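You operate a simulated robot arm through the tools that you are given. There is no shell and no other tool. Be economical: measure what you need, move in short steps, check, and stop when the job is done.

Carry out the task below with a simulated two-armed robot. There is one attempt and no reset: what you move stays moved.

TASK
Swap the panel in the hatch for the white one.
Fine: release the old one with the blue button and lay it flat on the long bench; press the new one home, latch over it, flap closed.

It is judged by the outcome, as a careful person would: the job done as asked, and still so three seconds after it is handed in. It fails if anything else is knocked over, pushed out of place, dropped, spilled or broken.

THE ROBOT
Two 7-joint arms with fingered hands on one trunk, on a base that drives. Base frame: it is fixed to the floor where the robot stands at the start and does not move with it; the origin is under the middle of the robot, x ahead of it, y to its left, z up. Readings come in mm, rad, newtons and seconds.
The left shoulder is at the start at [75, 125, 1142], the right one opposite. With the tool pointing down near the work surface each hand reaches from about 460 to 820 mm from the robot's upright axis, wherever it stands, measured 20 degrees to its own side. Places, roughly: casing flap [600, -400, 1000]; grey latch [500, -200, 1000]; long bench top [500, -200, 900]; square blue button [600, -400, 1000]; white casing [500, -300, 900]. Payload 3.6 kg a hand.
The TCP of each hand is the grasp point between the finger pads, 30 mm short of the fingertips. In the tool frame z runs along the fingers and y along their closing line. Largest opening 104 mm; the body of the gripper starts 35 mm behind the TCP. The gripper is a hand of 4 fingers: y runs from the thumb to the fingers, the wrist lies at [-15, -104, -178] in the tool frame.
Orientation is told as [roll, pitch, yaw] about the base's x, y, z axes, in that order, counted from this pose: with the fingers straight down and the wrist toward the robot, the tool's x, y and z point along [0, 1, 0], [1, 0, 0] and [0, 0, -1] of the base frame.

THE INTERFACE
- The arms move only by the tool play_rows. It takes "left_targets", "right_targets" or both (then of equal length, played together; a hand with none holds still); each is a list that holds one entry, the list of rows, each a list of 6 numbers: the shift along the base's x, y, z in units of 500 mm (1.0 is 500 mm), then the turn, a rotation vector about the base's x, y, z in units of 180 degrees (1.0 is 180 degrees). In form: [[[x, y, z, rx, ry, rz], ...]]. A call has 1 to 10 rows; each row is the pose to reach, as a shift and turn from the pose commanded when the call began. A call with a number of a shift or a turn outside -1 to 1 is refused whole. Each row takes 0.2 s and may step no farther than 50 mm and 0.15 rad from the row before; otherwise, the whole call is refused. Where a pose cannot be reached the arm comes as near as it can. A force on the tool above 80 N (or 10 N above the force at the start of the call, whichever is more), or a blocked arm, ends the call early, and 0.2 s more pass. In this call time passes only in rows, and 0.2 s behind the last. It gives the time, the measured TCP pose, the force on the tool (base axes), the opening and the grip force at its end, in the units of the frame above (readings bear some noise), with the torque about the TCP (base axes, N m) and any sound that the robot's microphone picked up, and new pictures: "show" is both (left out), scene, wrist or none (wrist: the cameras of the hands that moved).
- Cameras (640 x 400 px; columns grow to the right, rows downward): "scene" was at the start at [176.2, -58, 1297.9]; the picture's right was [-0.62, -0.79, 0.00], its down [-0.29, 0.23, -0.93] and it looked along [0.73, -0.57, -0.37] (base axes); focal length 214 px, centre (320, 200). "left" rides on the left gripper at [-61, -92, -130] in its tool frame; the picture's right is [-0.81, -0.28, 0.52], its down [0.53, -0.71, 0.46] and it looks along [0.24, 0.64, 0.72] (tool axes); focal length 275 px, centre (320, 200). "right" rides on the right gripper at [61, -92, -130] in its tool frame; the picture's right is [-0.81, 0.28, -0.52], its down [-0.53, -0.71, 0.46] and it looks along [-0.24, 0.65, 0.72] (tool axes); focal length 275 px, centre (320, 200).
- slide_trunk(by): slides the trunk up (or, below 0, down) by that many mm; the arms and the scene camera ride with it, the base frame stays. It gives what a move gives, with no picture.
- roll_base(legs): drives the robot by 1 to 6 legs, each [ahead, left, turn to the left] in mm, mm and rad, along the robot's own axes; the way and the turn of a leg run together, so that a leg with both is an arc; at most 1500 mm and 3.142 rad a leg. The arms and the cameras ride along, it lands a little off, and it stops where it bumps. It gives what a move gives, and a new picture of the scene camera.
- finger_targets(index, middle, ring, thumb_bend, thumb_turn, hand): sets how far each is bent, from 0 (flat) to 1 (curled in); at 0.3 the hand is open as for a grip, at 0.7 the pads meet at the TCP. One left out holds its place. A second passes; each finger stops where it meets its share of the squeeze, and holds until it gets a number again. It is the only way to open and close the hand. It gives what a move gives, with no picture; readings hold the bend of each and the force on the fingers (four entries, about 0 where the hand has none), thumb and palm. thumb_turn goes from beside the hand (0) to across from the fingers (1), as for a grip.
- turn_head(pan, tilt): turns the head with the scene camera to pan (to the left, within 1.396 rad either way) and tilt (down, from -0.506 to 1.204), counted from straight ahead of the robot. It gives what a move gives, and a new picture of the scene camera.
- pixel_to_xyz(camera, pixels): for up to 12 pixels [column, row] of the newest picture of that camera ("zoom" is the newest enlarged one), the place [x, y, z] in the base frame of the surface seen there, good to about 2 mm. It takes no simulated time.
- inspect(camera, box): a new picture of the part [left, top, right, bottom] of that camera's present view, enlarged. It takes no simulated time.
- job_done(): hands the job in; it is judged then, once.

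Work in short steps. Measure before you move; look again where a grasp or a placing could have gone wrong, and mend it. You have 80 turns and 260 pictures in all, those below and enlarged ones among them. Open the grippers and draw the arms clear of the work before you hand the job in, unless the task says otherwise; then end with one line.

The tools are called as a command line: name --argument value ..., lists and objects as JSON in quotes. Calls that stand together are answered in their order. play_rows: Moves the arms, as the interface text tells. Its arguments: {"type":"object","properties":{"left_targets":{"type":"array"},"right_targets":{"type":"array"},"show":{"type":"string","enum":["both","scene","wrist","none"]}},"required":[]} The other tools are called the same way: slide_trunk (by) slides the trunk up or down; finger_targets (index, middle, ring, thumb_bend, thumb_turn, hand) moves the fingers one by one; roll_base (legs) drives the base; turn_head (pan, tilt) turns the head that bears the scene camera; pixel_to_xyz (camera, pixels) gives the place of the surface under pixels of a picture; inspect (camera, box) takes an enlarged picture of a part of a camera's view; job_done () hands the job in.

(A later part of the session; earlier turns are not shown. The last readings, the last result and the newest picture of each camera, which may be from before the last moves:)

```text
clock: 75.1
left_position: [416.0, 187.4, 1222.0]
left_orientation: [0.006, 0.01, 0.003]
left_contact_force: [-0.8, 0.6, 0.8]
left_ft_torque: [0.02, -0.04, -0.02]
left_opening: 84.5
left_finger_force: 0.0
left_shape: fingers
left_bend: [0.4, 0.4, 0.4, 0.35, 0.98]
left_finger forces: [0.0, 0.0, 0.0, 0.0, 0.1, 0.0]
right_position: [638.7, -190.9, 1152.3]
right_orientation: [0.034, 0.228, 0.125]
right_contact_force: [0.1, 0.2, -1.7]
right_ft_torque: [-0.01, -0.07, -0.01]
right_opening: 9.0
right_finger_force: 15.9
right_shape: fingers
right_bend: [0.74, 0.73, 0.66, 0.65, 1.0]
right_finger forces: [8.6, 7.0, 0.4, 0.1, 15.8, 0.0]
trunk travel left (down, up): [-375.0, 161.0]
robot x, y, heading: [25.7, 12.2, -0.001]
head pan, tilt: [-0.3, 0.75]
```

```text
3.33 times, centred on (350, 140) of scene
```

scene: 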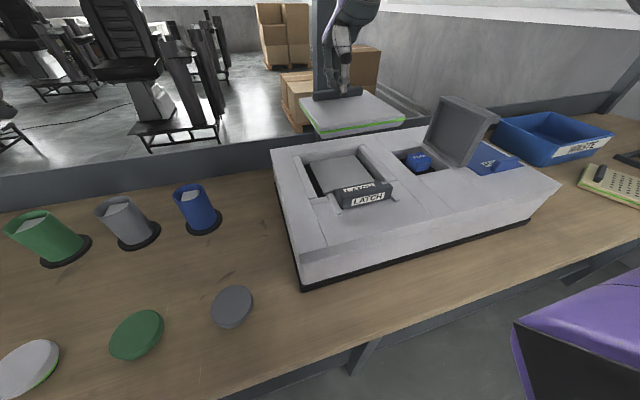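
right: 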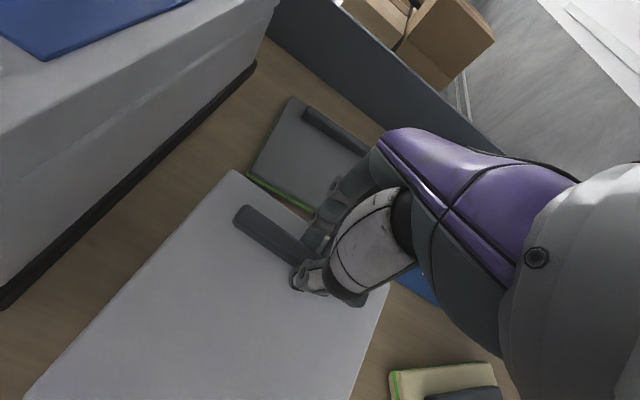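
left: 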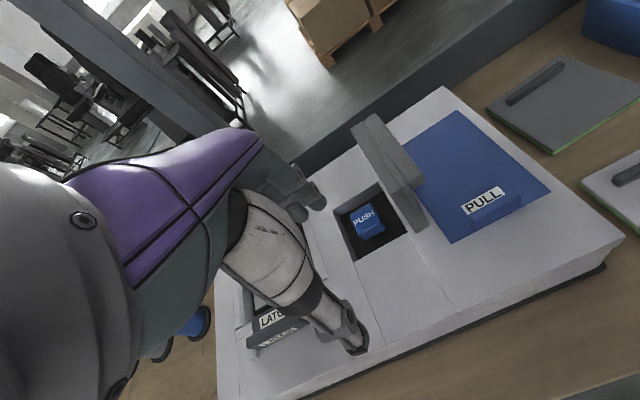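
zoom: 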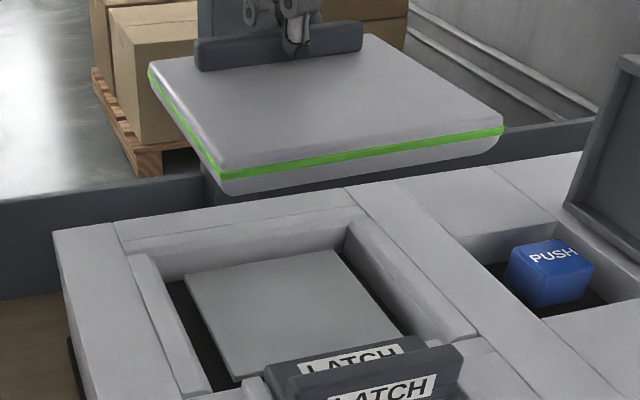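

I measure the panel's corners and the hatch opening.

pixel_to_xyz --camera "zoom" --pixels '[[225, 164], [495, 125], [158, 66], [380, 40], [330, 110], [480, 118], [150, 67], [240, 150]]'

pixel_to_xyz --camera "zoom" --pixels '[[163, 284], [210, 386], [348, 222], [470, 333], [180, 266], [330, 228], [250, 320], [220, 395], [405, 300], [140, 255], [360, 280], [290, 260]]'

```text
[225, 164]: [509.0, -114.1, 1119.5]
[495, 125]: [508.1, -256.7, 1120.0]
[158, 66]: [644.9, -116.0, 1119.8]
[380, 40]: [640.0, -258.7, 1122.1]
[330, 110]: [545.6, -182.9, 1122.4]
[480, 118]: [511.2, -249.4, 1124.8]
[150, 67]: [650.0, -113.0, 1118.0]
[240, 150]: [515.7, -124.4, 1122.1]
```

```text
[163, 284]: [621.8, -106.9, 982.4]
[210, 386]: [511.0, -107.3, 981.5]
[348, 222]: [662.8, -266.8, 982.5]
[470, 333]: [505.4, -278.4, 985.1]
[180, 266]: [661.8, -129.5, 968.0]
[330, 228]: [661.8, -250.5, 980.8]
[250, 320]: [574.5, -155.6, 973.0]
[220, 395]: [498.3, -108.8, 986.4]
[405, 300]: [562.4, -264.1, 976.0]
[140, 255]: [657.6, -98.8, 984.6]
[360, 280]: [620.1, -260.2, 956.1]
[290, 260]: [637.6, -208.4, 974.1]
```

The panel is level and exactly over its seat (x 507–650, y −257…−113). I lower 115 mm and check.

play_rows --right_targets '[[[0, 0, -0.06, 0, 0, 0], [0, 0, -0.12, 0, 0, 0], [0, 0, -0.17, 0, 0, 0], [0, 0, -0.2, 0, 0, 0], [0, 0, -0.22, 0, 0, 0], [0, 0, -0.23, 0, 0, 0]]]' --show "both"

inspect --camera "scene" --box '[270, 110, 430, 220]'

pixel_to_xyz --camera "zoom" --pixels '[[240, 200], [200, 180], [300, 200], [350, 180], [280, 160], [380, 230]]'

```text
clock: 76.5
left_position: [414.2, 187.1, 1222.6]
left_orientation: [0.007, 0.008, 0.002]
left_contact_force: [0.0, -0.2, -0.6]
left_ft_torque: [0.0, -0.02, -0.03]
left_opening: 84.1
left_finger_force: 0.0
left_shape: fingers
left_bend: [0.4, 0.4, 0.4, 0.35, 0.98]
left_finger forces: [0.1, 0.0, 0.0, 0.0, 0.0, 0.1]
right_position: [637.7, -190.8, 1035.9]
right_orientation: [0.034, 0.225, 0.123]
right_contact_force: [0.7, -0.9, -2.0]
right_ft_torque: [-0.04, -0.08, -0.03]
right_opening: 8.7
right_finger_force: 15.5
right_shape: fingers
right_bend: [0.74, 0.73, 0.66, 0.65, 1.0]
right_finger forces: [8.6, 7.1, 0.4, 0.1, 15.6, 0.0]
trunk travel left (down, up): [-375.0, 161.0]
robot x, y, heading: [29.0, 7.9, -0.004]
head pan, tilt: [-0.3, 0.75]
```

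scene: 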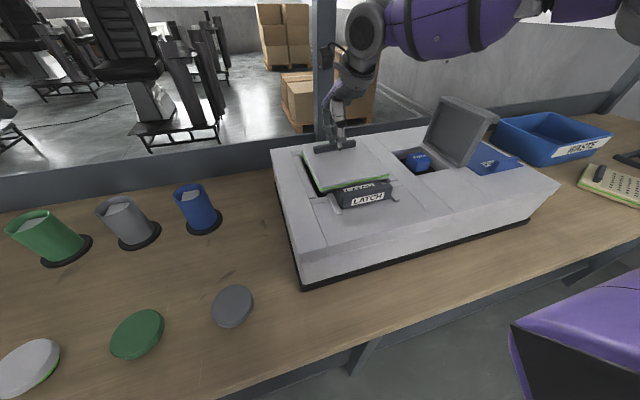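
right: 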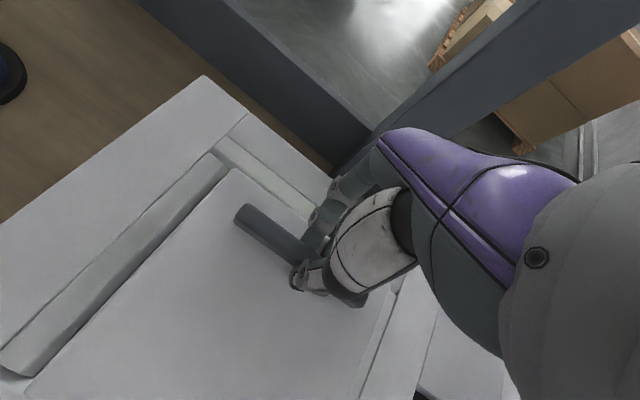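

```text
3.64 times, centred on (350, 165) of scene
```

zoom: 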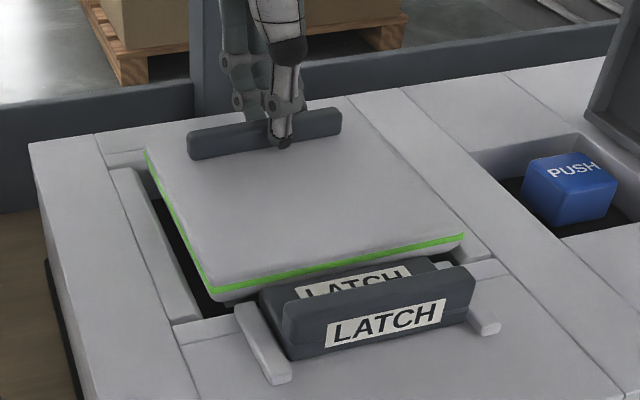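

```text
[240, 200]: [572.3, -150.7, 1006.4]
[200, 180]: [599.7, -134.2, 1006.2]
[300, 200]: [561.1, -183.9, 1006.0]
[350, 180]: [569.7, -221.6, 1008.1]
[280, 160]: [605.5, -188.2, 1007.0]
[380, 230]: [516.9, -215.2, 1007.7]
```

Top at 1007, inserting well. I lower 12 mm more to rest on the platform.

play_rows --right_targets '[[[0, 0, -0.01, 0, 0, 0], [0, 0, -0.02, 0, 0, 0], [0, 0, -0.026, 0, 0, 0]]]' --show "none"

inspect --camera "scene" --box '[270, 110, 430, 220]'

pixel_to_xyz --camera "zoom" --pixels '[[240, 200], [200, 180], [300, 200], [350, 180], [280, 160], [380, 230], [220, 280], [455, 235], [152, 160]]'

```text
clock: 77.3
left_position: [413.6, 188.1, 1222.9]
left_orientation: [0.006, 0.008, 0.003]
left_contact_force: [0.3, 0.0, 0.1]
left_ft_torque: [0.04, 0.03, -0.02]
left_opening: 83.8
left_finger_force: 0.0
left_shape: fingers
left_bend: [0.4, 0.4, 0.4, 0.35, 0.98]
left_finger forces: [0.0, 0.1, 0.0, 0.0, 0.0, 0.0]
right_position: [638.1, -189.8, 1027.0]
right_orientation: [0.035, 0.223, 0.126]
right_contact_force: [0.0, -0.1, 3.2]
right_ft_torque: [-0.01, -0.06, 0.02]
right_opening: 8.8
right_finger_force: 16.9
right_shape: fingers
right_bend: [0.74, 0.73, 0.66, 0.65, 1.0]
right_finger forces: [9.2, 7.9, 0.4, 0.0, 16.6, 0.0]
trunk travel left (down, up): [-375.0, 161.0]
robot x, y, heading: [22.6, 9.8, -0.001]
head pan, tilt: [-0.3, 0.75]
```

```text
3.64 times, centred on (350, 165) of scene
```

zoom: 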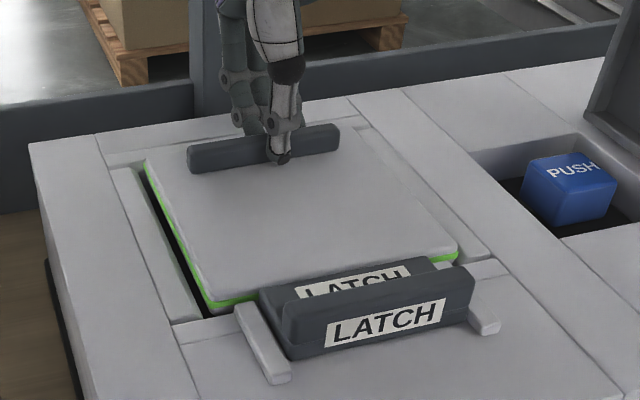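

```text
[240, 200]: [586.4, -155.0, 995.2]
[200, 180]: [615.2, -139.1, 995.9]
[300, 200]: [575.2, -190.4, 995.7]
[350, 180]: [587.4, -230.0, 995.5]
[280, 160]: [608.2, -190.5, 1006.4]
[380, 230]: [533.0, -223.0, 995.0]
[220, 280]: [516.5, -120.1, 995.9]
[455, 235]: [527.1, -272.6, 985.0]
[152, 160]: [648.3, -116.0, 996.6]
```

The panel rests on the popped platform (z 995.5). I release, rise, straighten the hand, and make a closed fist for pressing.

finger_targets --hand "right" --index 0.5 --middle 0.5 --ring 0.5 --thumb_bend 0.45

play_rows --right_targets '[[[0, 0, 0.04, 0, 0, 0], [0, 0, 0.1, 0, 0, 0], [-0.04, 0.0, 0.16, -0.002, -0.03, -0.015], [-0.09, 0.01, 0.17, -0.005, -0.06, -0.03], [-0.12, 0.01, 0.17, -0.0055, -0.0725, -0.039]]]' --show "none"

finger_targets --hand "right" --index 0.72 --middle 0.72 --ring 0.72 --thumb_bend 0.72

inspect --camera "scene" --box '[270, 110, 430, 220]'

```text
clock: 78.3
left_position: [413.8, 188.6, 1222.7]
left_orientation: [0.006, 0.007, 0.003]
left_contact_force: [-0.2, 0.9, 0.5]
left_ft_torque: [0.03, -0.01, 0.01]
left_opening: 84.0
left_finger_force: 0.1
left_shape: fingers
left_bend: [0.4, 0.4, 0.4, 0.35, 0.98]
left_finger forces: [0.0, 0.0, 0.0, 0.1, 0.1, 0.1]
right_position: [637.3, -190.3, 1025.0]
right_orientation: [0.033, 0.225, 0.125]
right_contact_force: [-1.5, 0.1, 0.6]
right_ft_torque: [-0.02, -0.01, 0.01]
right_opening: 57.0
right_finger_force: 0.5
right_shape: fingers
right_bend: [0.51, 0.51, 0.5, 0.45, 0.99]
right_finger forces: [0.4, 0.7, 0.1, 0.0, 0.0, 0.0]
trunk travel left (down, up): [-375.0, 161.0]
robot x, y, heading: [25.3, 9.2, -0.001]
head pan, tilt: [-0.3, 0.75]
```

```text
clock: 79.5
left_position: [413.8, 188.3, 1223.3]
left_orientation: [0.005, 0.006, 0.004]
left_contact_force: [-0.1, -0.3, 0.4]
left_ft_torque: [0.0, 0.0, -0.03]
left_opening: 84.1
left_finger_force: 0.0
left_shape: fingers
left_bend: [0.4, 0.4, 0.4, 0.35, 0.98]
left_finger forces: [0.0, 0.0, 0.0, 0.1, 0.0, 0.0]
right_position: [576.8, -186.0, 1110.0]
right_orientation: [0.001, 0.0, 0.0]
right_contact_force: [0.0, 0.1, 0.6]
right_ft_torque: [0.03, -0.01, 0.03]
right_opening: 58.1
right_finger_force: 0.1
right_shape: fingers
right_bend: [0.5, 0.5, 0.5, 0.45, 0.99]
right_finger forces: [0.0, 0.0, 0.0, 0.0, 0.1, 0.1]
trunk travel left (down, up): [-375.0, 161.0]
robot x, y, heading: [25.7, 11.1, -0.006]
head pan, tilt: [-0.3, 0.75]
```

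```text
clock: 80.5
left_position: [413.5, 187.8, 1222.1]
left_orientation: [0.006, 0.008, 0.005]
left_contact_force: [-1.1, -0.1, 0.9]
left_ft_torque: [0.01, -0.01, 0.0]
left_opening: 84.2
left_finger_force: 0.2
left_shape: fingers
left_bend: [0.4, 0.4, 0.4, 0.35, 0.98]
left_finger forces: [0.1, 0.0, 0.0, 0.0, 0.1, 0.1]
right_position: [578.2, -185.7, 1110.3]
right_orientation: [0.002, -0.001, -0.001]
right_contact_force: [-0.2, 0.2, -0.4]
right_ft_torque: [-0.03, 0.04, -0.01]
right_opening: 0.1
right_finger_force: 0.0
right_shape: fingers
right_bend: [0.72, 0.72, 0.72, 0.71, 1.0]
right_finger forces: [0.1, 0.0, 0.1, 0.1, 0.1, 0.0]
trunk travel left (down, up): [-375.0, 161.0]
robot x, y, heading: [27.2, 7.9, 0.0]
head pan, tilt: [-0.3, 0.75]
```

```text
3.64 times, centred on (350, 165) of scene
```

zoom: 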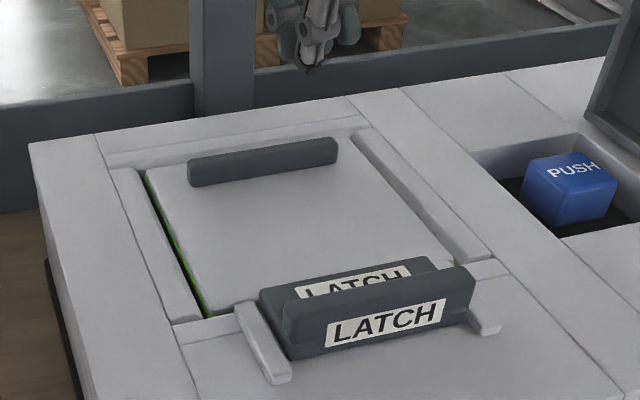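

The fist is centred over the panel at (578,−186). I press down at the centre with small steps.

play_rows --right_targets '[[[0, 0, -0.08, 0, 0, 0], [0, 0, -0.15, 0, 0, 0], [0, 0, -0.17, 0, 0, 0], [0, 0, -0.185, 0, 0, 0], [0, 0, -0.2, 0, 0, 0], [0, 0, -0.215, 0, 0, 0], [0, 0, -0.23, 0, 0, 0]]]' --show "none"

inspect --camera "scene" --box '[270, 110, 430, 220]'

pixel_to_xyz --camera "zoom" --pixels '[[200, 220], [170, 175], [400, 225], [230, 290], [350, 160], [370, 190]]'

```text
clock: 82.1
left_position: [411.9, 187.5, 1223.3]
left_orientation: [0.004, 0.007, 0.003]
left_contact_force: [0.5, -0.3, -1.0]
left_ft_torque: [0.0, 0.05, 0.0]
left_opening: 84.1
left_finger_force: 0.1
left_shape: fingers
left_bend: [0.4, 0.4, 0.4, 0.35, 0.98]
left_finger forces: [0.1, 0.0, 0.0, 0.0, 0.1, 0.0]
right_position: [584.4, -181.8, 1014.8]
right_orientation: [0.012, -0.039, 0.002]
right_contact_force: [-13.0, -0.9, 45.6]
right_ft_torque: [0.0, 0.94, 0.02]
right_opening: 0.0
right_finger_force: 23.1
right_shape: fingers
right_bend: [0.72, 0.72, 0.72, 0.71, 1.0]
right_finger forces: [0.0, 0.0, 0.1, 0.1, 45.8, 0.0]
trunk travel left (down, up): [-375.0, 161.0]
robot x, y, heading: [28.4, 6.8, -0.005]
head pan, tilt: [-0.3, 0.75]
stopped in row 7 (right hand): the force on the tool passed its limit (the readings are from after the stop); the commanded pose is now the measured one
```

```text
3.64 times, centred on (350, 165) of scene
```

zoom: 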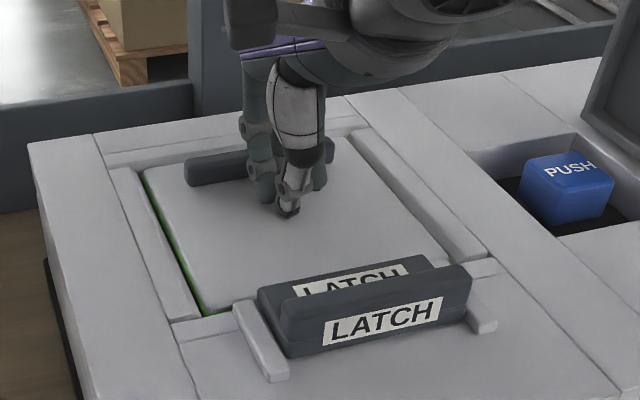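

```text
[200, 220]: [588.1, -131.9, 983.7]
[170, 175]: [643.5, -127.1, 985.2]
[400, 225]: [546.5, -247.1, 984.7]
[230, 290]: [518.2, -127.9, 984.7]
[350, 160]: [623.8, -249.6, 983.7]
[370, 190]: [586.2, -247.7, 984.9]
```

The panel is flush (984–985, as the old one was). I lift the hand off and check it stays down.

play_rows --right_targets '[[[0, 0, 0.05, 0, 0.0, 0], [0, 0, 0.13, 0, 0.013, 0], [-0.02, -0.02, 0.22, 0, 0.013, 0], [-0.06, -0.06, 0.29, 0, 0.013, 0], [-0.12, -0.1, 0.35, 0, 0.013, 0], [-0.2, -0.13, 0.38, 0, 0.013, 0]]]' --show "none"

inspect --camera "scene" --box '[270, 110, 430, 220]'

pixel_to_xyz --camera "zoom" --pixels '[[200, 220], [170, 180], [400, 225], [230, 290], [350, 170], [370, 190], [390, 300], [380, 290]]'

```text
clock: 83.5
left_position: [413.3, 187.9, 1222.4]
left_orientation: [0.006, 0.007, 0.003]
left_contact_force: [0.2, 0.3, 0.3]
left_ft_torque: [-0.01, 0.02, 0.01]
left_opening: 83.8
left_finger_force: 0.1
left_shape: fingers
left_bend: [0.4, 0.4, 0.4, 0.35, 0.98]
left_finger forces: [0.1, 0.1, 0.1, 0.1, 0.0, 0.0]
right_position: [481.0, -249.0, 1198.2]
right_orientation: [0.008, 0.016, 0.003]
right_contact_force: [0.5, 0.1, -0.3]
right_ft_torque: [0.02, -0.04, 0.03]
right_opening: 0.0
right_finger_force: 0.2
right_shape: fingers
right_bend: [0.72, 0.72, 0.72, 0.71, 1.0]
right_finger forces: [0.0, 0.1, 0.0, 0.0, 0.0, 0.0]
trunk travel left (down, up): [-375.0, 161.0]
robot x, y, heading: [24.4, 5.4, -0.002]
head pan, tilt: [-0.3, 0.75]
```

```text
3.64 times, centred on (350, 165) of scene
```

zoom: 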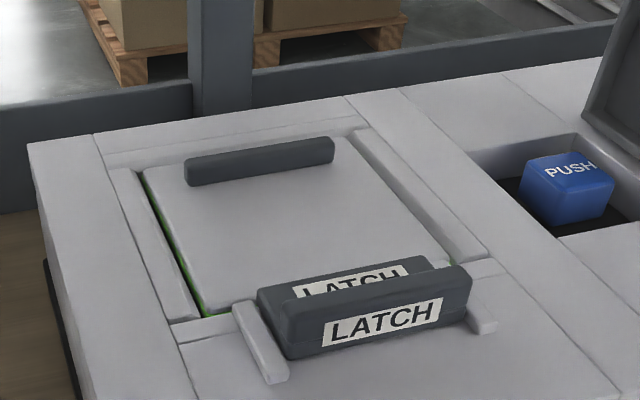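

```text
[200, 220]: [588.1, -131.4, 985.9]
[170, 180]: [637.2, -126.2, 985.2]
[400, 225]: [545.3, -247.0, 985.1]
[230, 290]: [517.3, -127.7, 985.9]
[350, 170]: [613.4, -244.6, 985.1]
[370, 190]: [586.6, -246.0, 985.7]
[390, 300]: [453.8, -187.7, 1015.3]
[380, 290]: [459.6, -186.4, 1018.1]
```

It stays flush. Now I re-grip the latch ridge (x≈454–468) with the right hand: open, then go to (461,−184,1036).

finger_targets --hand "right" --index 0.35 --middle 0.35 --ring 0.35 --thumb_bend 0.35

play_rows --right_targets '[[[-0.02, 0.06, 0, 0, 0, 0], [-0.04, 0.13, -0.03, 0, -0.005, 0], [-0.04, 0.13, -0.12, 0, -0.005, 0], [-0.04, 0.13, -0.21, 0, -0.005, 0], [-0.04, 0.13, -0.28, 0, -0.005, 0], [-0.04, 0.13, -0.324, 0, -0.005, 0]]]' --show "none"

inspect --camera "scene" --box '[270, 110, 430, 220]'

```text
clock: 84.5
left_position: [413.8, 187.5, 1222.7]
left_orientation: [0.005, 0.01, 0.004]
left_contact_force: [-0.3, 0.5, -0.4]
left_ft_torque: [-0.03, 0.03, 0.03]
left_opening: 83.9
left_finger_force: 0.1
left_shape: fingers
left_bend: [0.4, 0.4, 0.4, 0.35, 0.98]
left_finger forces: [0.0, 0.0, 0.0, 0.0, 0.0, 0.0]
right_position: [483.1, -248.5, 1197.4]
right_orientation: [0.008, 0.018, 0.003]
right_contact_force: [0.8, -0.2, 0.2]
right_ft_torque: [0.02, -0.01, -0.02]
right_opening: 90.0
right_finger_force: 0.0
right_shape: fingers
right_bend: [0.35, 0.35, 0.35, 0.35, 0.98]
right_finger forces: [0.0, 0.1, 0.0, 0.0, 0.0, 0.1]
trunk travel left (down, up): [-375.0, 161.0]
robot x, y, heading: [22.6, 5.5, -0.009]
head pan, tilt: [-0.3, 0.75]
```

```text
clock: 85.9
left_position: [414.3, 188.3, 1222.8]
left_orientation: [0.005, 0.008, 0.003]
left_contact_force: [0.1, 0.2, 0.5]
left_ft_torque: [-0.02, 0.0, -0.02]
left_opening: 84.2
left_finger_force: 0.1
left_shape: fingers
left_bend: [0.4, 0.4, 0.4, 0.35, 0.98]
left_finger forces: [0.1, 0.1, 0.1, 0.1, 0.0, 0.1]
right_position: [463.5, -183.2, 1033.8]
right_orientation: [0.005, 0.002, 0.002]
right_contact_force: [0.5, 0.1, -0.4]
right_ft_torque: [0.03, -0.01, 0.01]
right_opening: 90.4
right_finger_force: 0.1
right_shape: fingers
right_bend: [0.35, 0.35, 0.35, 0.35, 0.98]
right_finger forces: [0.1, 0.0, 0.0, 0.0, 0.0, 0.0]
trunk travel left (down, up): [-375.0, 161.0]
robot x, y, heading: [25.4, 9.3, -0.003]
head pan, tilt: [-0.3, 0.75]
```

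```text
3.64 times, centred on (350, 165) of scene
```

zoom: 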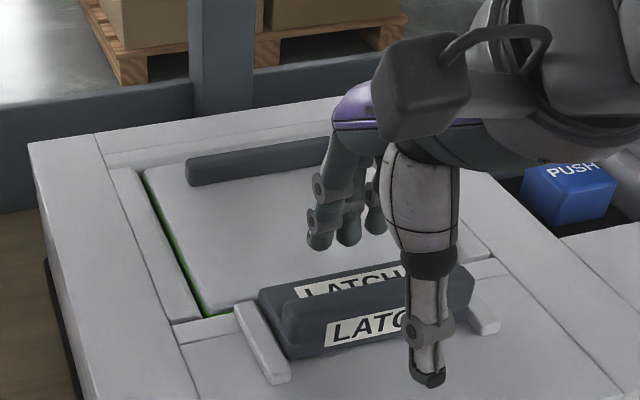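

Straddling the ridge; I close and slide it +20 mm in x.

finger_targets --hand "right" --index 0.75 --middle 0.75 --ring 0.75 --thumb_bend 0.75

play_rows --right_targets '[[[0.01, 0, 0, 0, 0, 0], [0.02, 0, 0, 0, 0, 0], [0.03, 0, 0, 0, 0, 0], [0.04, 0, 0, 0, 0, 0], [0.046, 0, 0, 0, 0, 0]]]' --show "none"

inspect --camera "scene" --box '[270, 110, 430, 220]'

pixel_to_xyz --camera "zoom" --pixels '[[300, 300], [310, 320], [320, 285], [310, 290]]'

```text
clock: 86.9
left_position: [415.3, 187.5, 1222.3]
left_orientation: [0.005, 0.007, 0.003]
left_contact_force: [0.1, 0.3, 1.1]
left_ft_torque: [-0.03, 0.01, 0.01]
left_opening: 83.8
left_finger_force: 0.0
left_shape: fingers
left_bend: [0.4, 0.4, 0.4, 0.35, 0.98]
left_finger forces: [0.0, 0.1, 0.1, 0.1, 0.1, 0.0]
right_position: [464.0, -182.7, 1034.2]
right_orientation: [0.007, 0.003, 0.002]
right_contact_force: [6.2, 0.2, -10.7]
right_ft_torque: [0.14, 0.0, 0.27]
right_opening: 11.6
right_finger_force: 15.0
right_shape: fingers
right_bend: [0.72, 0.67, 0.71, 0.65, 1.0]
right_finger forces: [6.0, 6.0, 6.4, 0.0, 12.5, 0.1]
trunk travel left (down, up): [-375.0, 161.0]
robot x, y, heading: [22.8, 6.6, -0.004]
head pan, tilt: [-0.3, 0.75]
```

```text
clock: 88.1
left_position: [414.6, 187.2, 1222.6]
left_orientation: [0.006, 0.007, 0.005]
left_contact_force: [-0.3, 0.0, 0.3]
left_ft_torque: [0.02, -0.02, 0.0]
left_opening: 84.1
left_finger_force: 0.1
left_shape: fingers
left_bend: [0.4, 0.4, 0.4, 0.35, 0.98]
left_finger forces: [0.0, 0.1, 0.0, 0.0, 0.0, 0.0]
right_position: [485.4, -183.6, 1035.6]
right_orientation: [0.008, 0.002, 0.001]
right_contact_force: [-0.3, -1.8, -5.7]
right_ft_torque: [-0.04, 0.06, 0.18]
right_opening: 11.8
right_finger_force: 14.4
right_shape: fingers
right_bend: [0.74, 0.72, 0.74, 0.63, 1.0]
right_finger forces: [4.8, 3.6, 6.1, 0.0, 15.0, 0.0]
trunk travel left (down, up): [-375.0, 161.0]
robot x, y, heading: [21.9, 8.6, -0.001]
head pan, tilt: [-0.3, 0.75]
```

```text
3.64 times, centred on (350, 165) of scene
```

zoom: 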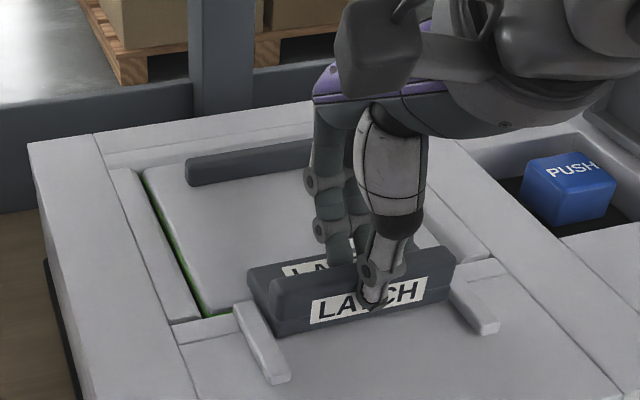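

```text
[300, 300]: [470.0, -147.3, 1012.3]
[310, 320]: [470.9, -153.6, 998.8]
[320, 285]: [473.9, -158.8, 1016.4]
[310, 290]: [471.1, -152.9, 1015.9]
```

Front face at 470.5 (originally 473.5). I push a little further to its stop.

play_rows --right_targets '[[[0.006, 0, 0, 0, 0, 0], [0.012, 0, 0, 0, 0, 0], [0.016, 0, 0, 0, 0, 0]]]' --show "none"

inspect --camera "scene" --box '[270, 110, 430, 220]'

pixel_to_xyz --camera "zoom" --pixels '[[300, 300], [310, 320], [320, 285], [310, 290]]'

```text
clock: 88.9
left_position: [413.1, 187.3, 1222.1]
left_orientation: [0.006, 0.007, 0.003]
left_contact_force: [-0.4, 0.0, 0.3]
left_ft_torque: [-0.01, 0.02, -0.01]
left_opening: 84.0
left_finger_force: 0.1
left_shape: fingers
left_bend: [0.4, 0.4, 0.4, 0.35, 0.98]
left_finger forces: [0.0, 0.0, 0.0, 0.0, 0.0, 0.1]
right_position: [492.7, -181.8, 1036.8]
right_orientation: [0.009, 0.002, 0.002]
right_contact_force: [-10.6, -1.2, -2.9]
right_ft_torque: [-0.03, 0.28, 0.06]
right_opening: 12.4
right_finger_force: 12.2
right_shape: fingers
right_bend: [0.74, 0.73, 0.74, 0.61, 1.0]
right_finger forces: [2.9, 1.7, 2.5, 0.0, 17.9, 0.0]
trunk travel left (down, up): [-375.0, 161.0]
robot x, y, heading: [24.3, 8.0, -0.004]
head pan, tilt: [-0.3, 0.75]
```

```text
3.64 times, centred on (350, 165) of scene
```

zoom: 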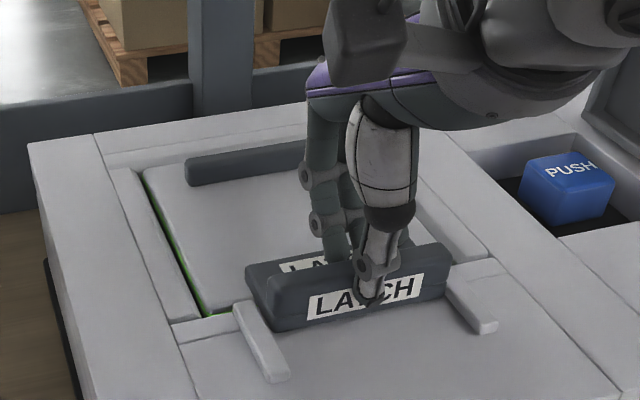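

```text
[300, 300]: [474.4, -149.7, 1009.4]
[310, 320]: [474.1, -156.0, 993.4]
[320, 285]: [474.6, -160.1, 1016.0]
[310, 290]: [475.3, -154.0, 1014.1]
```

The latch is at its stop (front face 474.5, as at the start). I release, rise, and drive right 150 mm for closing the flap.

finger_targets --hand "right" --index 0.4 --middle 0.4 --ring 0.4 --thumb_bend 0.4

play_rows --right_targets '[[[0, 0, 0.06, 0, 0, 0], [0, 0, 0.15, 0, 0, 0], [0, 0, 0.24, 0, 0, 0], [-0.04, -0.04, 0.32, 0, 0, 0], [-0.08, -0.1, 0.38, 0, 0, 0], [-0.12, -0.17, 0.42, 0, 0, 0]]]' --show "none"

finger_targets --hand "right" --index 0.72 --middle 0.72 --ring 0.72 --thumb_bend 0.72

roll_base --legs '[[0, -170, 0]]'

inspect --camera "scene" --box '[200, 90, 480, 265]'

```text
clock: 89.9
left_position: [413.4, 188.5, 1222.0]
left_orientation: [0.006, 0.008, 0.004]
left_contact_force: [0.5, -0.3, 0.1]
left_ft_torque: [-0.01, -0.01, -0.02]
left_opening: 84.2
left_finger_force: 0.1
left_shape: fingers
left_bend: [0.4, 0.4, 0.4, 0.35, 0.98]
left_finger forces: [0.0, 0.0, 0.0, 0.1, 0.1, 0.0]
right_position: [493.2, -182.5, 1035.1]
right_orientation: [0.007, 0.003, 0.002]
right_contact_force: [1.5, -0.4, -0.4]
right_ft_torque: [-0.02, 0.0, -0.01]
right_opening: 77.1
right_finger_force: 0.0
right_shape: fingers
right_bend: [0.4, 0.4, 0.4, 0.4, 0.99]
right_finger forces: [0.1, 0.0, 0.0, 0.0, 0.0, 0.0]
trunk travel left (down, up): [-375.0, 161.0]
robot x, y, heading: [22.0, 9.8, -0.003]
head pan, tilt: [-0.3, 0.75]
```

```text
clock: 91.3
left_position: [413.2, 187.9, 1224.1]
left_orientation: [0.006, 0.008, 0.004]
left_contact_force: [-0.4, -0.3, 1.0]
left_ft_torque: [0.03, -0.02, 0.01]
left_opening: 83.7
left_finger_force: 0.0
left_shape: fingers
left_bend: [0.4, 0.4, 0.4, 0.35, 0.98]
left_finger forces: [0.0, 0.1, 0.1, 0.0, 0.0, 0.1]
right_position: [430.9, -268.8, 1245.9]
right_orientation: [0.007, 0.001, 0.003]
right_contact_force: [-0.7, 1.4, 0.0]
right_ft_torque: [0.0, 0.0, -0.02]
right_opening: 77.5
right_finger_force: 0.0
right_shape: fingers
right_bend: [0.4, 0.4, 0.4, 0.4, 0.99]
right_finger forces: [0.0, 0.0, 0.0, 0.1, 0.0, 0.0]
trunk travel left (down, up): [-375.0, 161.0]
robot x, y, heading: [22.8, 9.9, 0.001]
head pan, tilt: [-0.3, 0.75]
```

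```text
clock: 92.3
left_position: [412.9, 188.0, 1222.6]
left_orientation: [0.005, 0.009, 0.006]
left_contact_force: [0.0, -0.6, -0.4]
left_ft_torque: [-0.04, 0.01, 0.02]
left_opening: 84.0
left_finger_force: 0.1
left_shape: fingers
left_bend: [0.4, 0.4, 0.4, 0.35, 0.98]
left_finger forces: [0.1, 0.0, 0.0, 0.0, 0.0, 0.0]
right_position: [431.8, -267.5, 1245.8]
right_orientation: [0.009, 0.003, 0.001]
right_contact_force: [-0.1, 0.2, 1.0]
right_ft_torque: [0.0, -0.01, -0.01]
right_opening: 0.0
right_finger_force: 0.1
right_shape: fingers
right_bend: [0.72, 0.72, 0.72, 0.71, 1.0]
right_finger forces: [0.0, 0.0, 0.1, 0.1, 0.1, 0.0]
trunk travel left (down, up): [-375.0, 161.0]
robot x, y, heading: [26.0, 10.6, -0.005]
head pan, tilt: [-0.3, 0.75]
```

```text
clock: 93.8
left_position: [411.5, 19.8, 1222.3]
left_orientation: [0.006, 0.007, 0.004]
left_contact_force: [-0.8, 0.5, 0.2]
left_ft_torque: [0.01, -0.01, 0.01]
left_opening: 84.2
left_finger_force: 0.0
left_shape: fingers
left_bend: [0.4, 0.4, 0.4, 0.35, 0.98]
left_finger forces: [0.0, 0.0, 0.0, 0.0, 0.0, 0.1]
right_position: [431.3, -437.8, 1245.4]
right_orientation: [0.007, 0.002, 0.002]
right_contact_force: [0.6, 0.1, 0.3]
right_ft_torque: [0.0, 0.0, -0.01]
right_opening: 0.2
right_finger_force: 0.0
right_shape: fingers
right_bend: [0.72, 0.72, 0.72, 0.71, 1.0]
right_finger forces: [0.1, 0.1, 0.0, 0.0, 0.0, 0.1]
trunk travel left (down, up): [-375.0, 161.0]
robot x, y, heading: [22.9, -163.6, -0.003]
head pan, tilt: [-0.3, 0.75]
```

scene: 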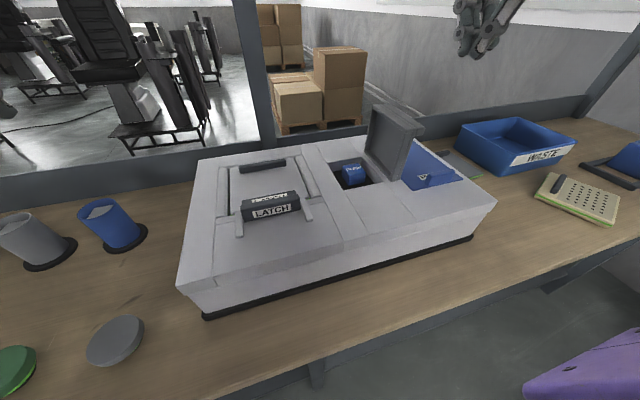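

```text
2.29 times, centred on (340, 178) of scene
```

zoom: 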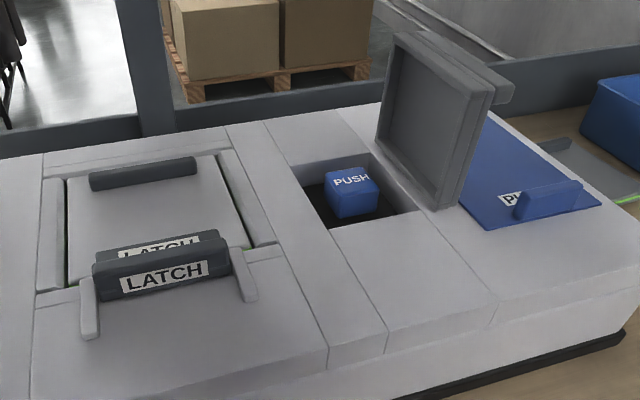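

I move the closed right hand to the outer side of the flap: (552,−545), then down to z≈1085.

play_rows --right_targets '[[[0.06, -0.06, 0, 0, 0, 0], [0.12, -0.12, 0, 0, 0, 0], [0.18, -0.18, 0, 0, 0, 0], [0.242, -0.22, 0, 0, 0, 0], [0.242, -0.22, -0.09, 0, 0, 0], [0.242, -0.22, -0.18, 0, 0, 0], [0.242, -0.22, -0.27, 0, 0, 0], [0.242, -0.22, -0.32, 0, 0, 0]]]' --show "both"

inspect --camera "scene" --box '[320, 80, 480, 200]'

```text
clock: 95.6
left_position: [413.5, 18.5, 1222.5]
left_orientation: [0.005, 0.007, 0.003]
left_contact_force: [-0.6, -0.6, -0.7]
left_ft_torque: [0.0, 0.01, -0.02]
left_opening: 84.0
left_finger_force: 0.1
left_shape: fingers
left_bend: [0.4, 0.4, 0.4, 0.35, 0.98]
left_finger forces: [0.0, 0.0, 0.0, 0.0, 0.0, 0.1]
right_position: [552.4, -547.0, 1085.9]
right_orientation: [0.007, 0.003, 0.002]
right_contact_force: [-0.8, 0.4, -0.6]
right_ft_torque: [0.02, -0.01, 0.01]
right_opening: 0.2
right_finger_force: 0.1
right_shape: fingers
right_bend: [0.72, 0.72, 0.72, 0.71, 1.0]
right_finger forces: [0.0, 0.0, 0.0, 0.0, 0.0, 0.1]
trunk travel left (down, up): [-375.0, 161.0]
robot x, y, heading: [24.9, -162.3, -0.004]
head pan, tilt: [-0.3, 0.75]
```

scene: 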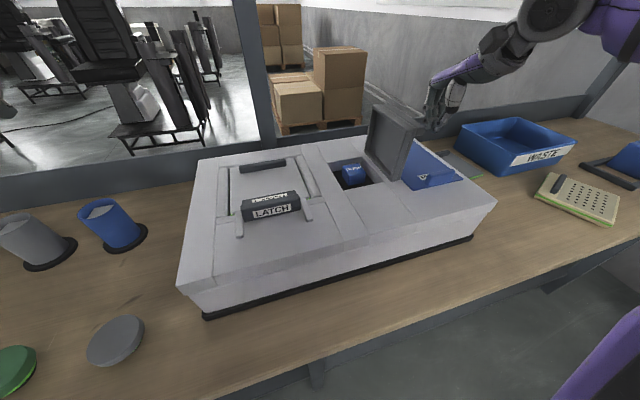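
right: 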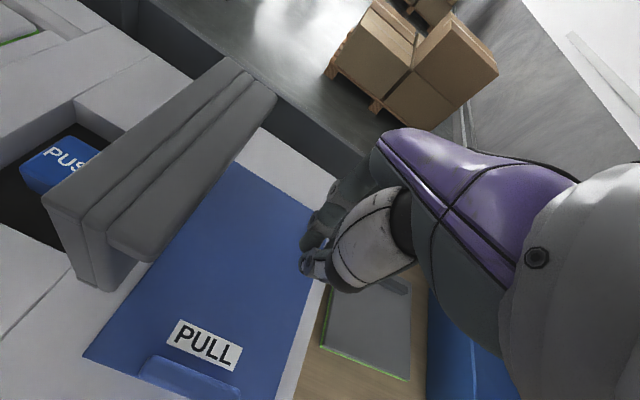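

```text
3.33 times, centred on (400, 140) of scene
```

zoom: 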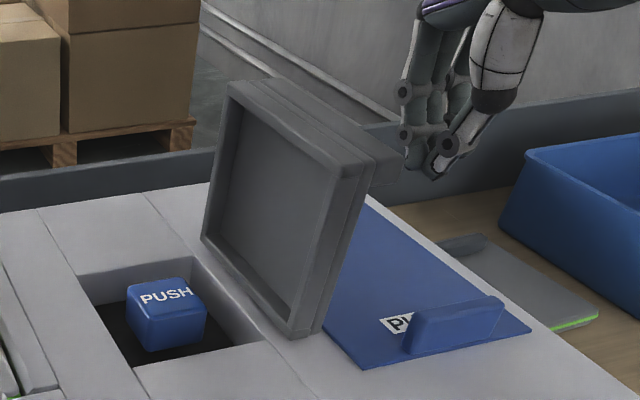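

Positioned. I push +y in steps of about 20 mm.

play_rows --right_targets '[[[0, 0.04, 0, 0, 0, 0], [0, 0.08, 0, 0, 0, 0], [0, 0.12, 0, 0, 0, 0], [0, 0.16, 0, 0, 0, 0], [0, 0.2, 0, 0, 0, 0]]]' --show "none"

inspect --camera "scene" --box '[300, 80, 460, 200]'

```text
clock: 96.8
left_position: [413.2, 20.2, 1222.4]
left_orientation: [0.003, 0.009, 0.002]
left_contact_force: [0.5, -1.4, 0.3]
left_ft_torque: [-0.01, 0.01, 0.0]
left_opening: 83.9
left_finger_force: 0.1
left_shape: fingers
left_bend: [0.4, 0.4, 0.4, 0.35, 0.98]
left_finger forces: [0.0, 0.1, 0.1, 0.0, 0.0, 0.1]
right_position: [552.1, -446.4, 1086.6]
right_orientation: [0.007, 0.002, 0.002]
right_contact_force: [-0.1, -0.1, -0.1]
right_ft_torque: [0.0, -0.03, 0.01]
right_opening: 0.1
right_finger_force: 0.4
right_shape: fingers
right_bend: [0.72, 0.72, 0.72, 0.71, 1.0]
right_finger forces: [0.5, 0.0, 0.1, 0.0, 0.0, 0.0]
trunk travel left (down, up): [-375.0, 161.0]
robot x, y, heading: [23.1, -159.0, -0.006]
head pan, tilt: [-0.3, 0.75]
```

```text
3.33 times, centred on (380, 140) of scene
```

zoom: 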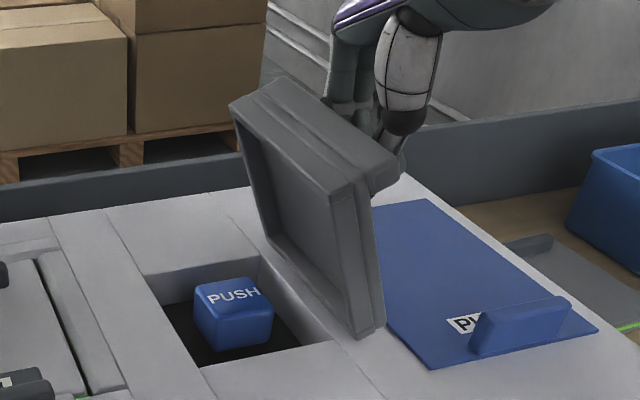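

The flap is moving (~75°) with little force. I keep pushing +y, then lower.

play_rows --right_targets '[[[0, 0.04, 0, 0, 0, 0], [0, 0.08, -0.01, 0, 0, 0], [0, 0.12, -0.02, 0, 0, 0], [0, 0.15, -0.04, 0, 0, 0]]]' --show "none"

inspect --camera "scene" --box '[300, 80, 460, 200]'

```text
clock: 97.8
left_position: [413.6, 19.6, 1222.6]
left_orientation: [0.007, 0.009, 0.003]
left_contact_force: [0.2, 0.2, 0.2]
left_ft_torque: [0.07, 0.01, 0.02]
left_opening: 84.1
left_finger_force: 0.0
left_shape: fingers
left_bend: [0.4, 0.4, 0.4, 0.35, 0.98]
left_finger forces: [0.0, 0.0, 0.0, 0.0, 0.0, 0.0]
right_position: [553.2, -369.9, 1065.6]
right_orientation: [0.006, 0.002, 0.002]
right_contact_force: [-0.5, -0.1, 0.7]
right_ft_torque: [0.02, 0.0, 0.03]
right_opening: 0.2
right_finger_force: 0.1
right_shape: fingers
right_bend: [0.72, 0.72, 0.72, 0.71, 1.0]
right_finger forces: [0.0, 0.0, 0.0, 0.0, 0.0, 0.0]
trunk travel left (down, up): [-375.0, 161.0]
robot x, y, heading: [24.8, -162.8, -0.0]
head pan, tilt: [-0.3, 0.75]
```

```text
3.33 times, centred on (380, 140) of scene
```

zoom: 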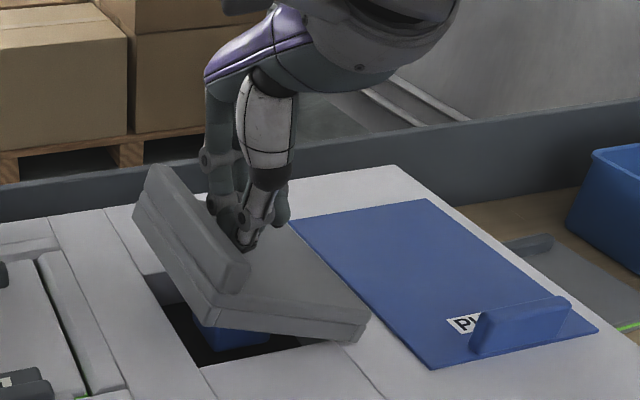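

The flap is at ~30°. I press straight down to close it.

play_rows --right_targets '[[[0, 0, -0.02, 0, 0, 0], [0, 0, -0.035, 0, 0, 0], [0, 0.0, -0.05, 0, 0, 0], [0, 0.0, -0.06, 0, 0, 0]]]' --show "none"

inspect --camera "scene" --box '[300, 80, 460, 200]'

pixel_to_xyz --camera "zoom" --pixels '[[300, 270], [320, 290], [210, 280], [180, 200], [280, 300]]'

```text
clock: 98.8
left_position: [410.9, 20.0, 1222.8]
left_orientation: [0.003, 0.003, 0.002]
left_contact_force: [0.1, 0.8, 0.5]
left_ft_torque: [-0.02, -0.01, -0.02]
left_opening: 84.0
left_finger_force: 0.1
left_shape: fingers
left_bend: [0.4, 0.4, 0.4, 0.35, 0.98]
left_finger forces: [0.0, 0.0, 0.0, 0.0, 0.1, 0.1]
right_position: [551.2, -370.7, 1039.5]
right_orientation: [0.009, -0.006, 0.003]
right_contact_force: [-5.5, -1.7, 24.6]
right_ft_torque: [0.06, 0.41, 0.01]
right_opening: 0.0
right_finger_force: 13.8
right_shape: fingers
right_bend: [0.72, 0.72, 0.72, 0.72, 1.0]
right_finger forces: [0.0, 0.0, 0.0, 0.0, 27.2, 0.0]
trunk travel left (down, up): [-375.0, 161.0]
robot x, y, heading: [25.0, -158.2, -0.0]
head pan, tilt: [-0.3, 0.75]
```

```text
3.33 times, centred on (380, 140) of scene
```

zoom: 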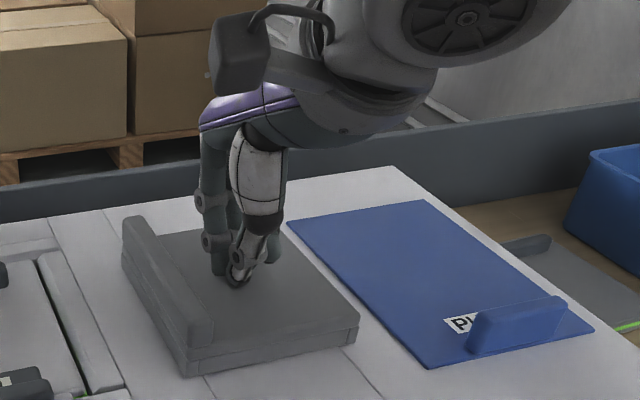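

```text
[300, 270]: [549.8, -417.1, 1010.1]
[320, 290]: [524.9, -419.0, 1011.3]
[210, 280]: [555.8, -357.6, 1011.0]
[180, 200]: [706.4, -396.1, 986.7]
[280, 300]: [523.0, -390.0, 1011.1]
```

The flap is closed (lid top 1010–1011 as at the start). I lift the hand clear, open it, and inspect everything.

play_rows --right_targets '[[[0, 0, 0.06, 0, 0, 0], [0, 0, 0.15, 0, 0, 0], [0, 0, 0.24, 0, 0, 0], [-0.06, -0.04, 0.31, 0, 0, 0], [-0.13, -0.08, 0.36, 0, 0, 0], [-0.2, -0.12, 0.4, 0, 0, 0], [-0.28, -0.15, 0.42, 0, 0, 0]]]' --show "none"

finger_targets --hand "right" --index 0.3 --middle 0.3 --ring 0.3 --thumb_bend 0.3

finger_targets --hand "left" --index 0.3 --middle 0.3 --ring 0.3 --thumb_bend 0.3

inspect --camera "scene" --box '[0, 0, 640, 400]'

inspect --camera "scene" --box '[200, 120, 440, 270]'

pixel_to_xyz --camera "zoom" --pixels '[[130, 160], [90, 190], [230, 190], [150, 135], [200, 240], [330, 120], [430, 160], [350, 190], [180, 220], [390, 120]]'

```text
refused: row 4 steps farther than a row can; nothing moved
```

```text
clock: 99.8
left_position: [413.0, 20.7, 1223.1]
left_orientation: [0.005, 0.007, 0.004]
left_contact_force: [0.0, 0.0, -0.4]
left_ft_torque: [-0.01, 0.03, 0.04]
left_opening: 84.2
left_finger_force: 0.0
left_shape: fingers
left_bend: [0.4, 0.4, 0.4, 0.35, 0.98]
left_finger forces: [0.1, 0.0, 0.1, 0.1, 0.1, 0.0]
right_position: [555.8, -369.3, 1042.2]
right_orientation: [0.01, -0.014, 0.003]
right_contact_force: [13.8, -0.9, 46.2]
right_ft_torque: [0.14, 0.68, -0.03]
right_opening: 64.1
right_finger_force: 23.5
right_shape: fingers
right_bend: [0.3, 0.3, 0.3, 0.6, 1.0]
right_finger forces: [0.1, 0.1, 0.0, 0.0, 47.1, 0.0]
trunk travel left (down, up): [-375.0, 161.0]
robot x, y, heading: [26.3, -159.7, -0.001]
head pan, tilt: [-0.3, 0.75]
```

```text
clock: 100.8
left_position: [412.4, 21.1, 1222.5]
left_orientation: [0.005, 0.007, 0.004]
left_contact_force: [-0.1, -0.6, -0.4]
left_ft_torque: [0.02, -0.03, -0.04]
left_opening: 103.0
left_finger_force: 0.1
left_shape: fingers
left_bend: [0.3, 0.3, 0.3, 0.3, 0.98]
left_finger forces: [0.1, 0.0, 0.1, 0.1, 0.0, 0.0]
right_position: [554.9, -369.3, 1041.4]
right_orientation: [0.01, -0.013, 0.003]
right_contact_force: [13.4, -0.8, 47.3]
right_ft_torque: [0.09, 0.69, -0.02]
right_opening: 64.3
right_finger_force: 23.6
right_shape: fingers
right_bend: [0.3, 0.3, 0.3, 0.61, 1.0]
right_finger forces: [0.1, 0.0, 0.0, 0.0, 47.1, 0.1]
trunk travel left (down, up): [-375.0, 161.0]
robot x, y, heading: [23.7, -163.2, -0.001]
head pan, tilt: [-0.3, 0.75]
```

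```text
1.00 times, centred on (320, 200) of scene
```

zoom: 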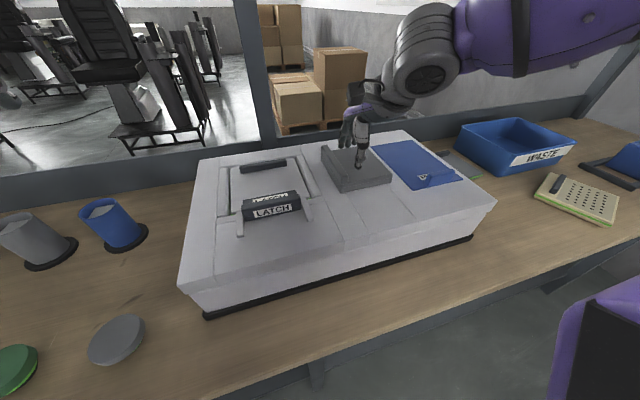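

```text
2.67 times, centred on (320, 195) of scene
```

zoom: 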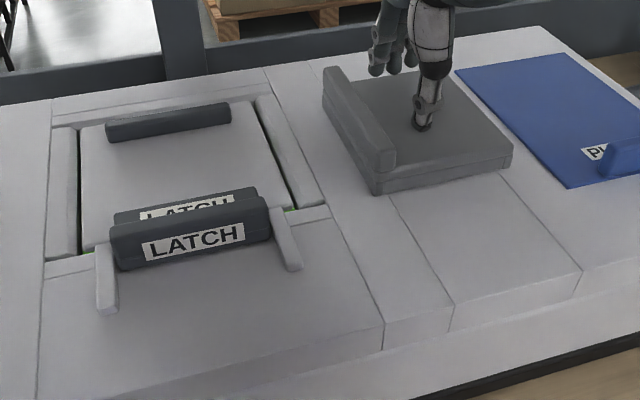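

```text
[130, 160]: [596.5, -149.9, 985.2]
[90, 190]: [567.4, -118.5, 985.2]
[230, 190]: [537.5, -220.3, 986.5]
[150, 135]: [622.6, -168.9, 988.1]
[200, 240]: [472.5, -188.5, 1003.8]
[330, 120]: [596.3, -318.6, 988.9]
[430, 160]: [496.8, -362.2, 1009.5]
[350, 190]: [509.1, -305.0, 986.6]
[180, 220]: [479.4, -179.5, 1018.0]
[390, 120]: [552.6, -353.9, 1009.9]
```

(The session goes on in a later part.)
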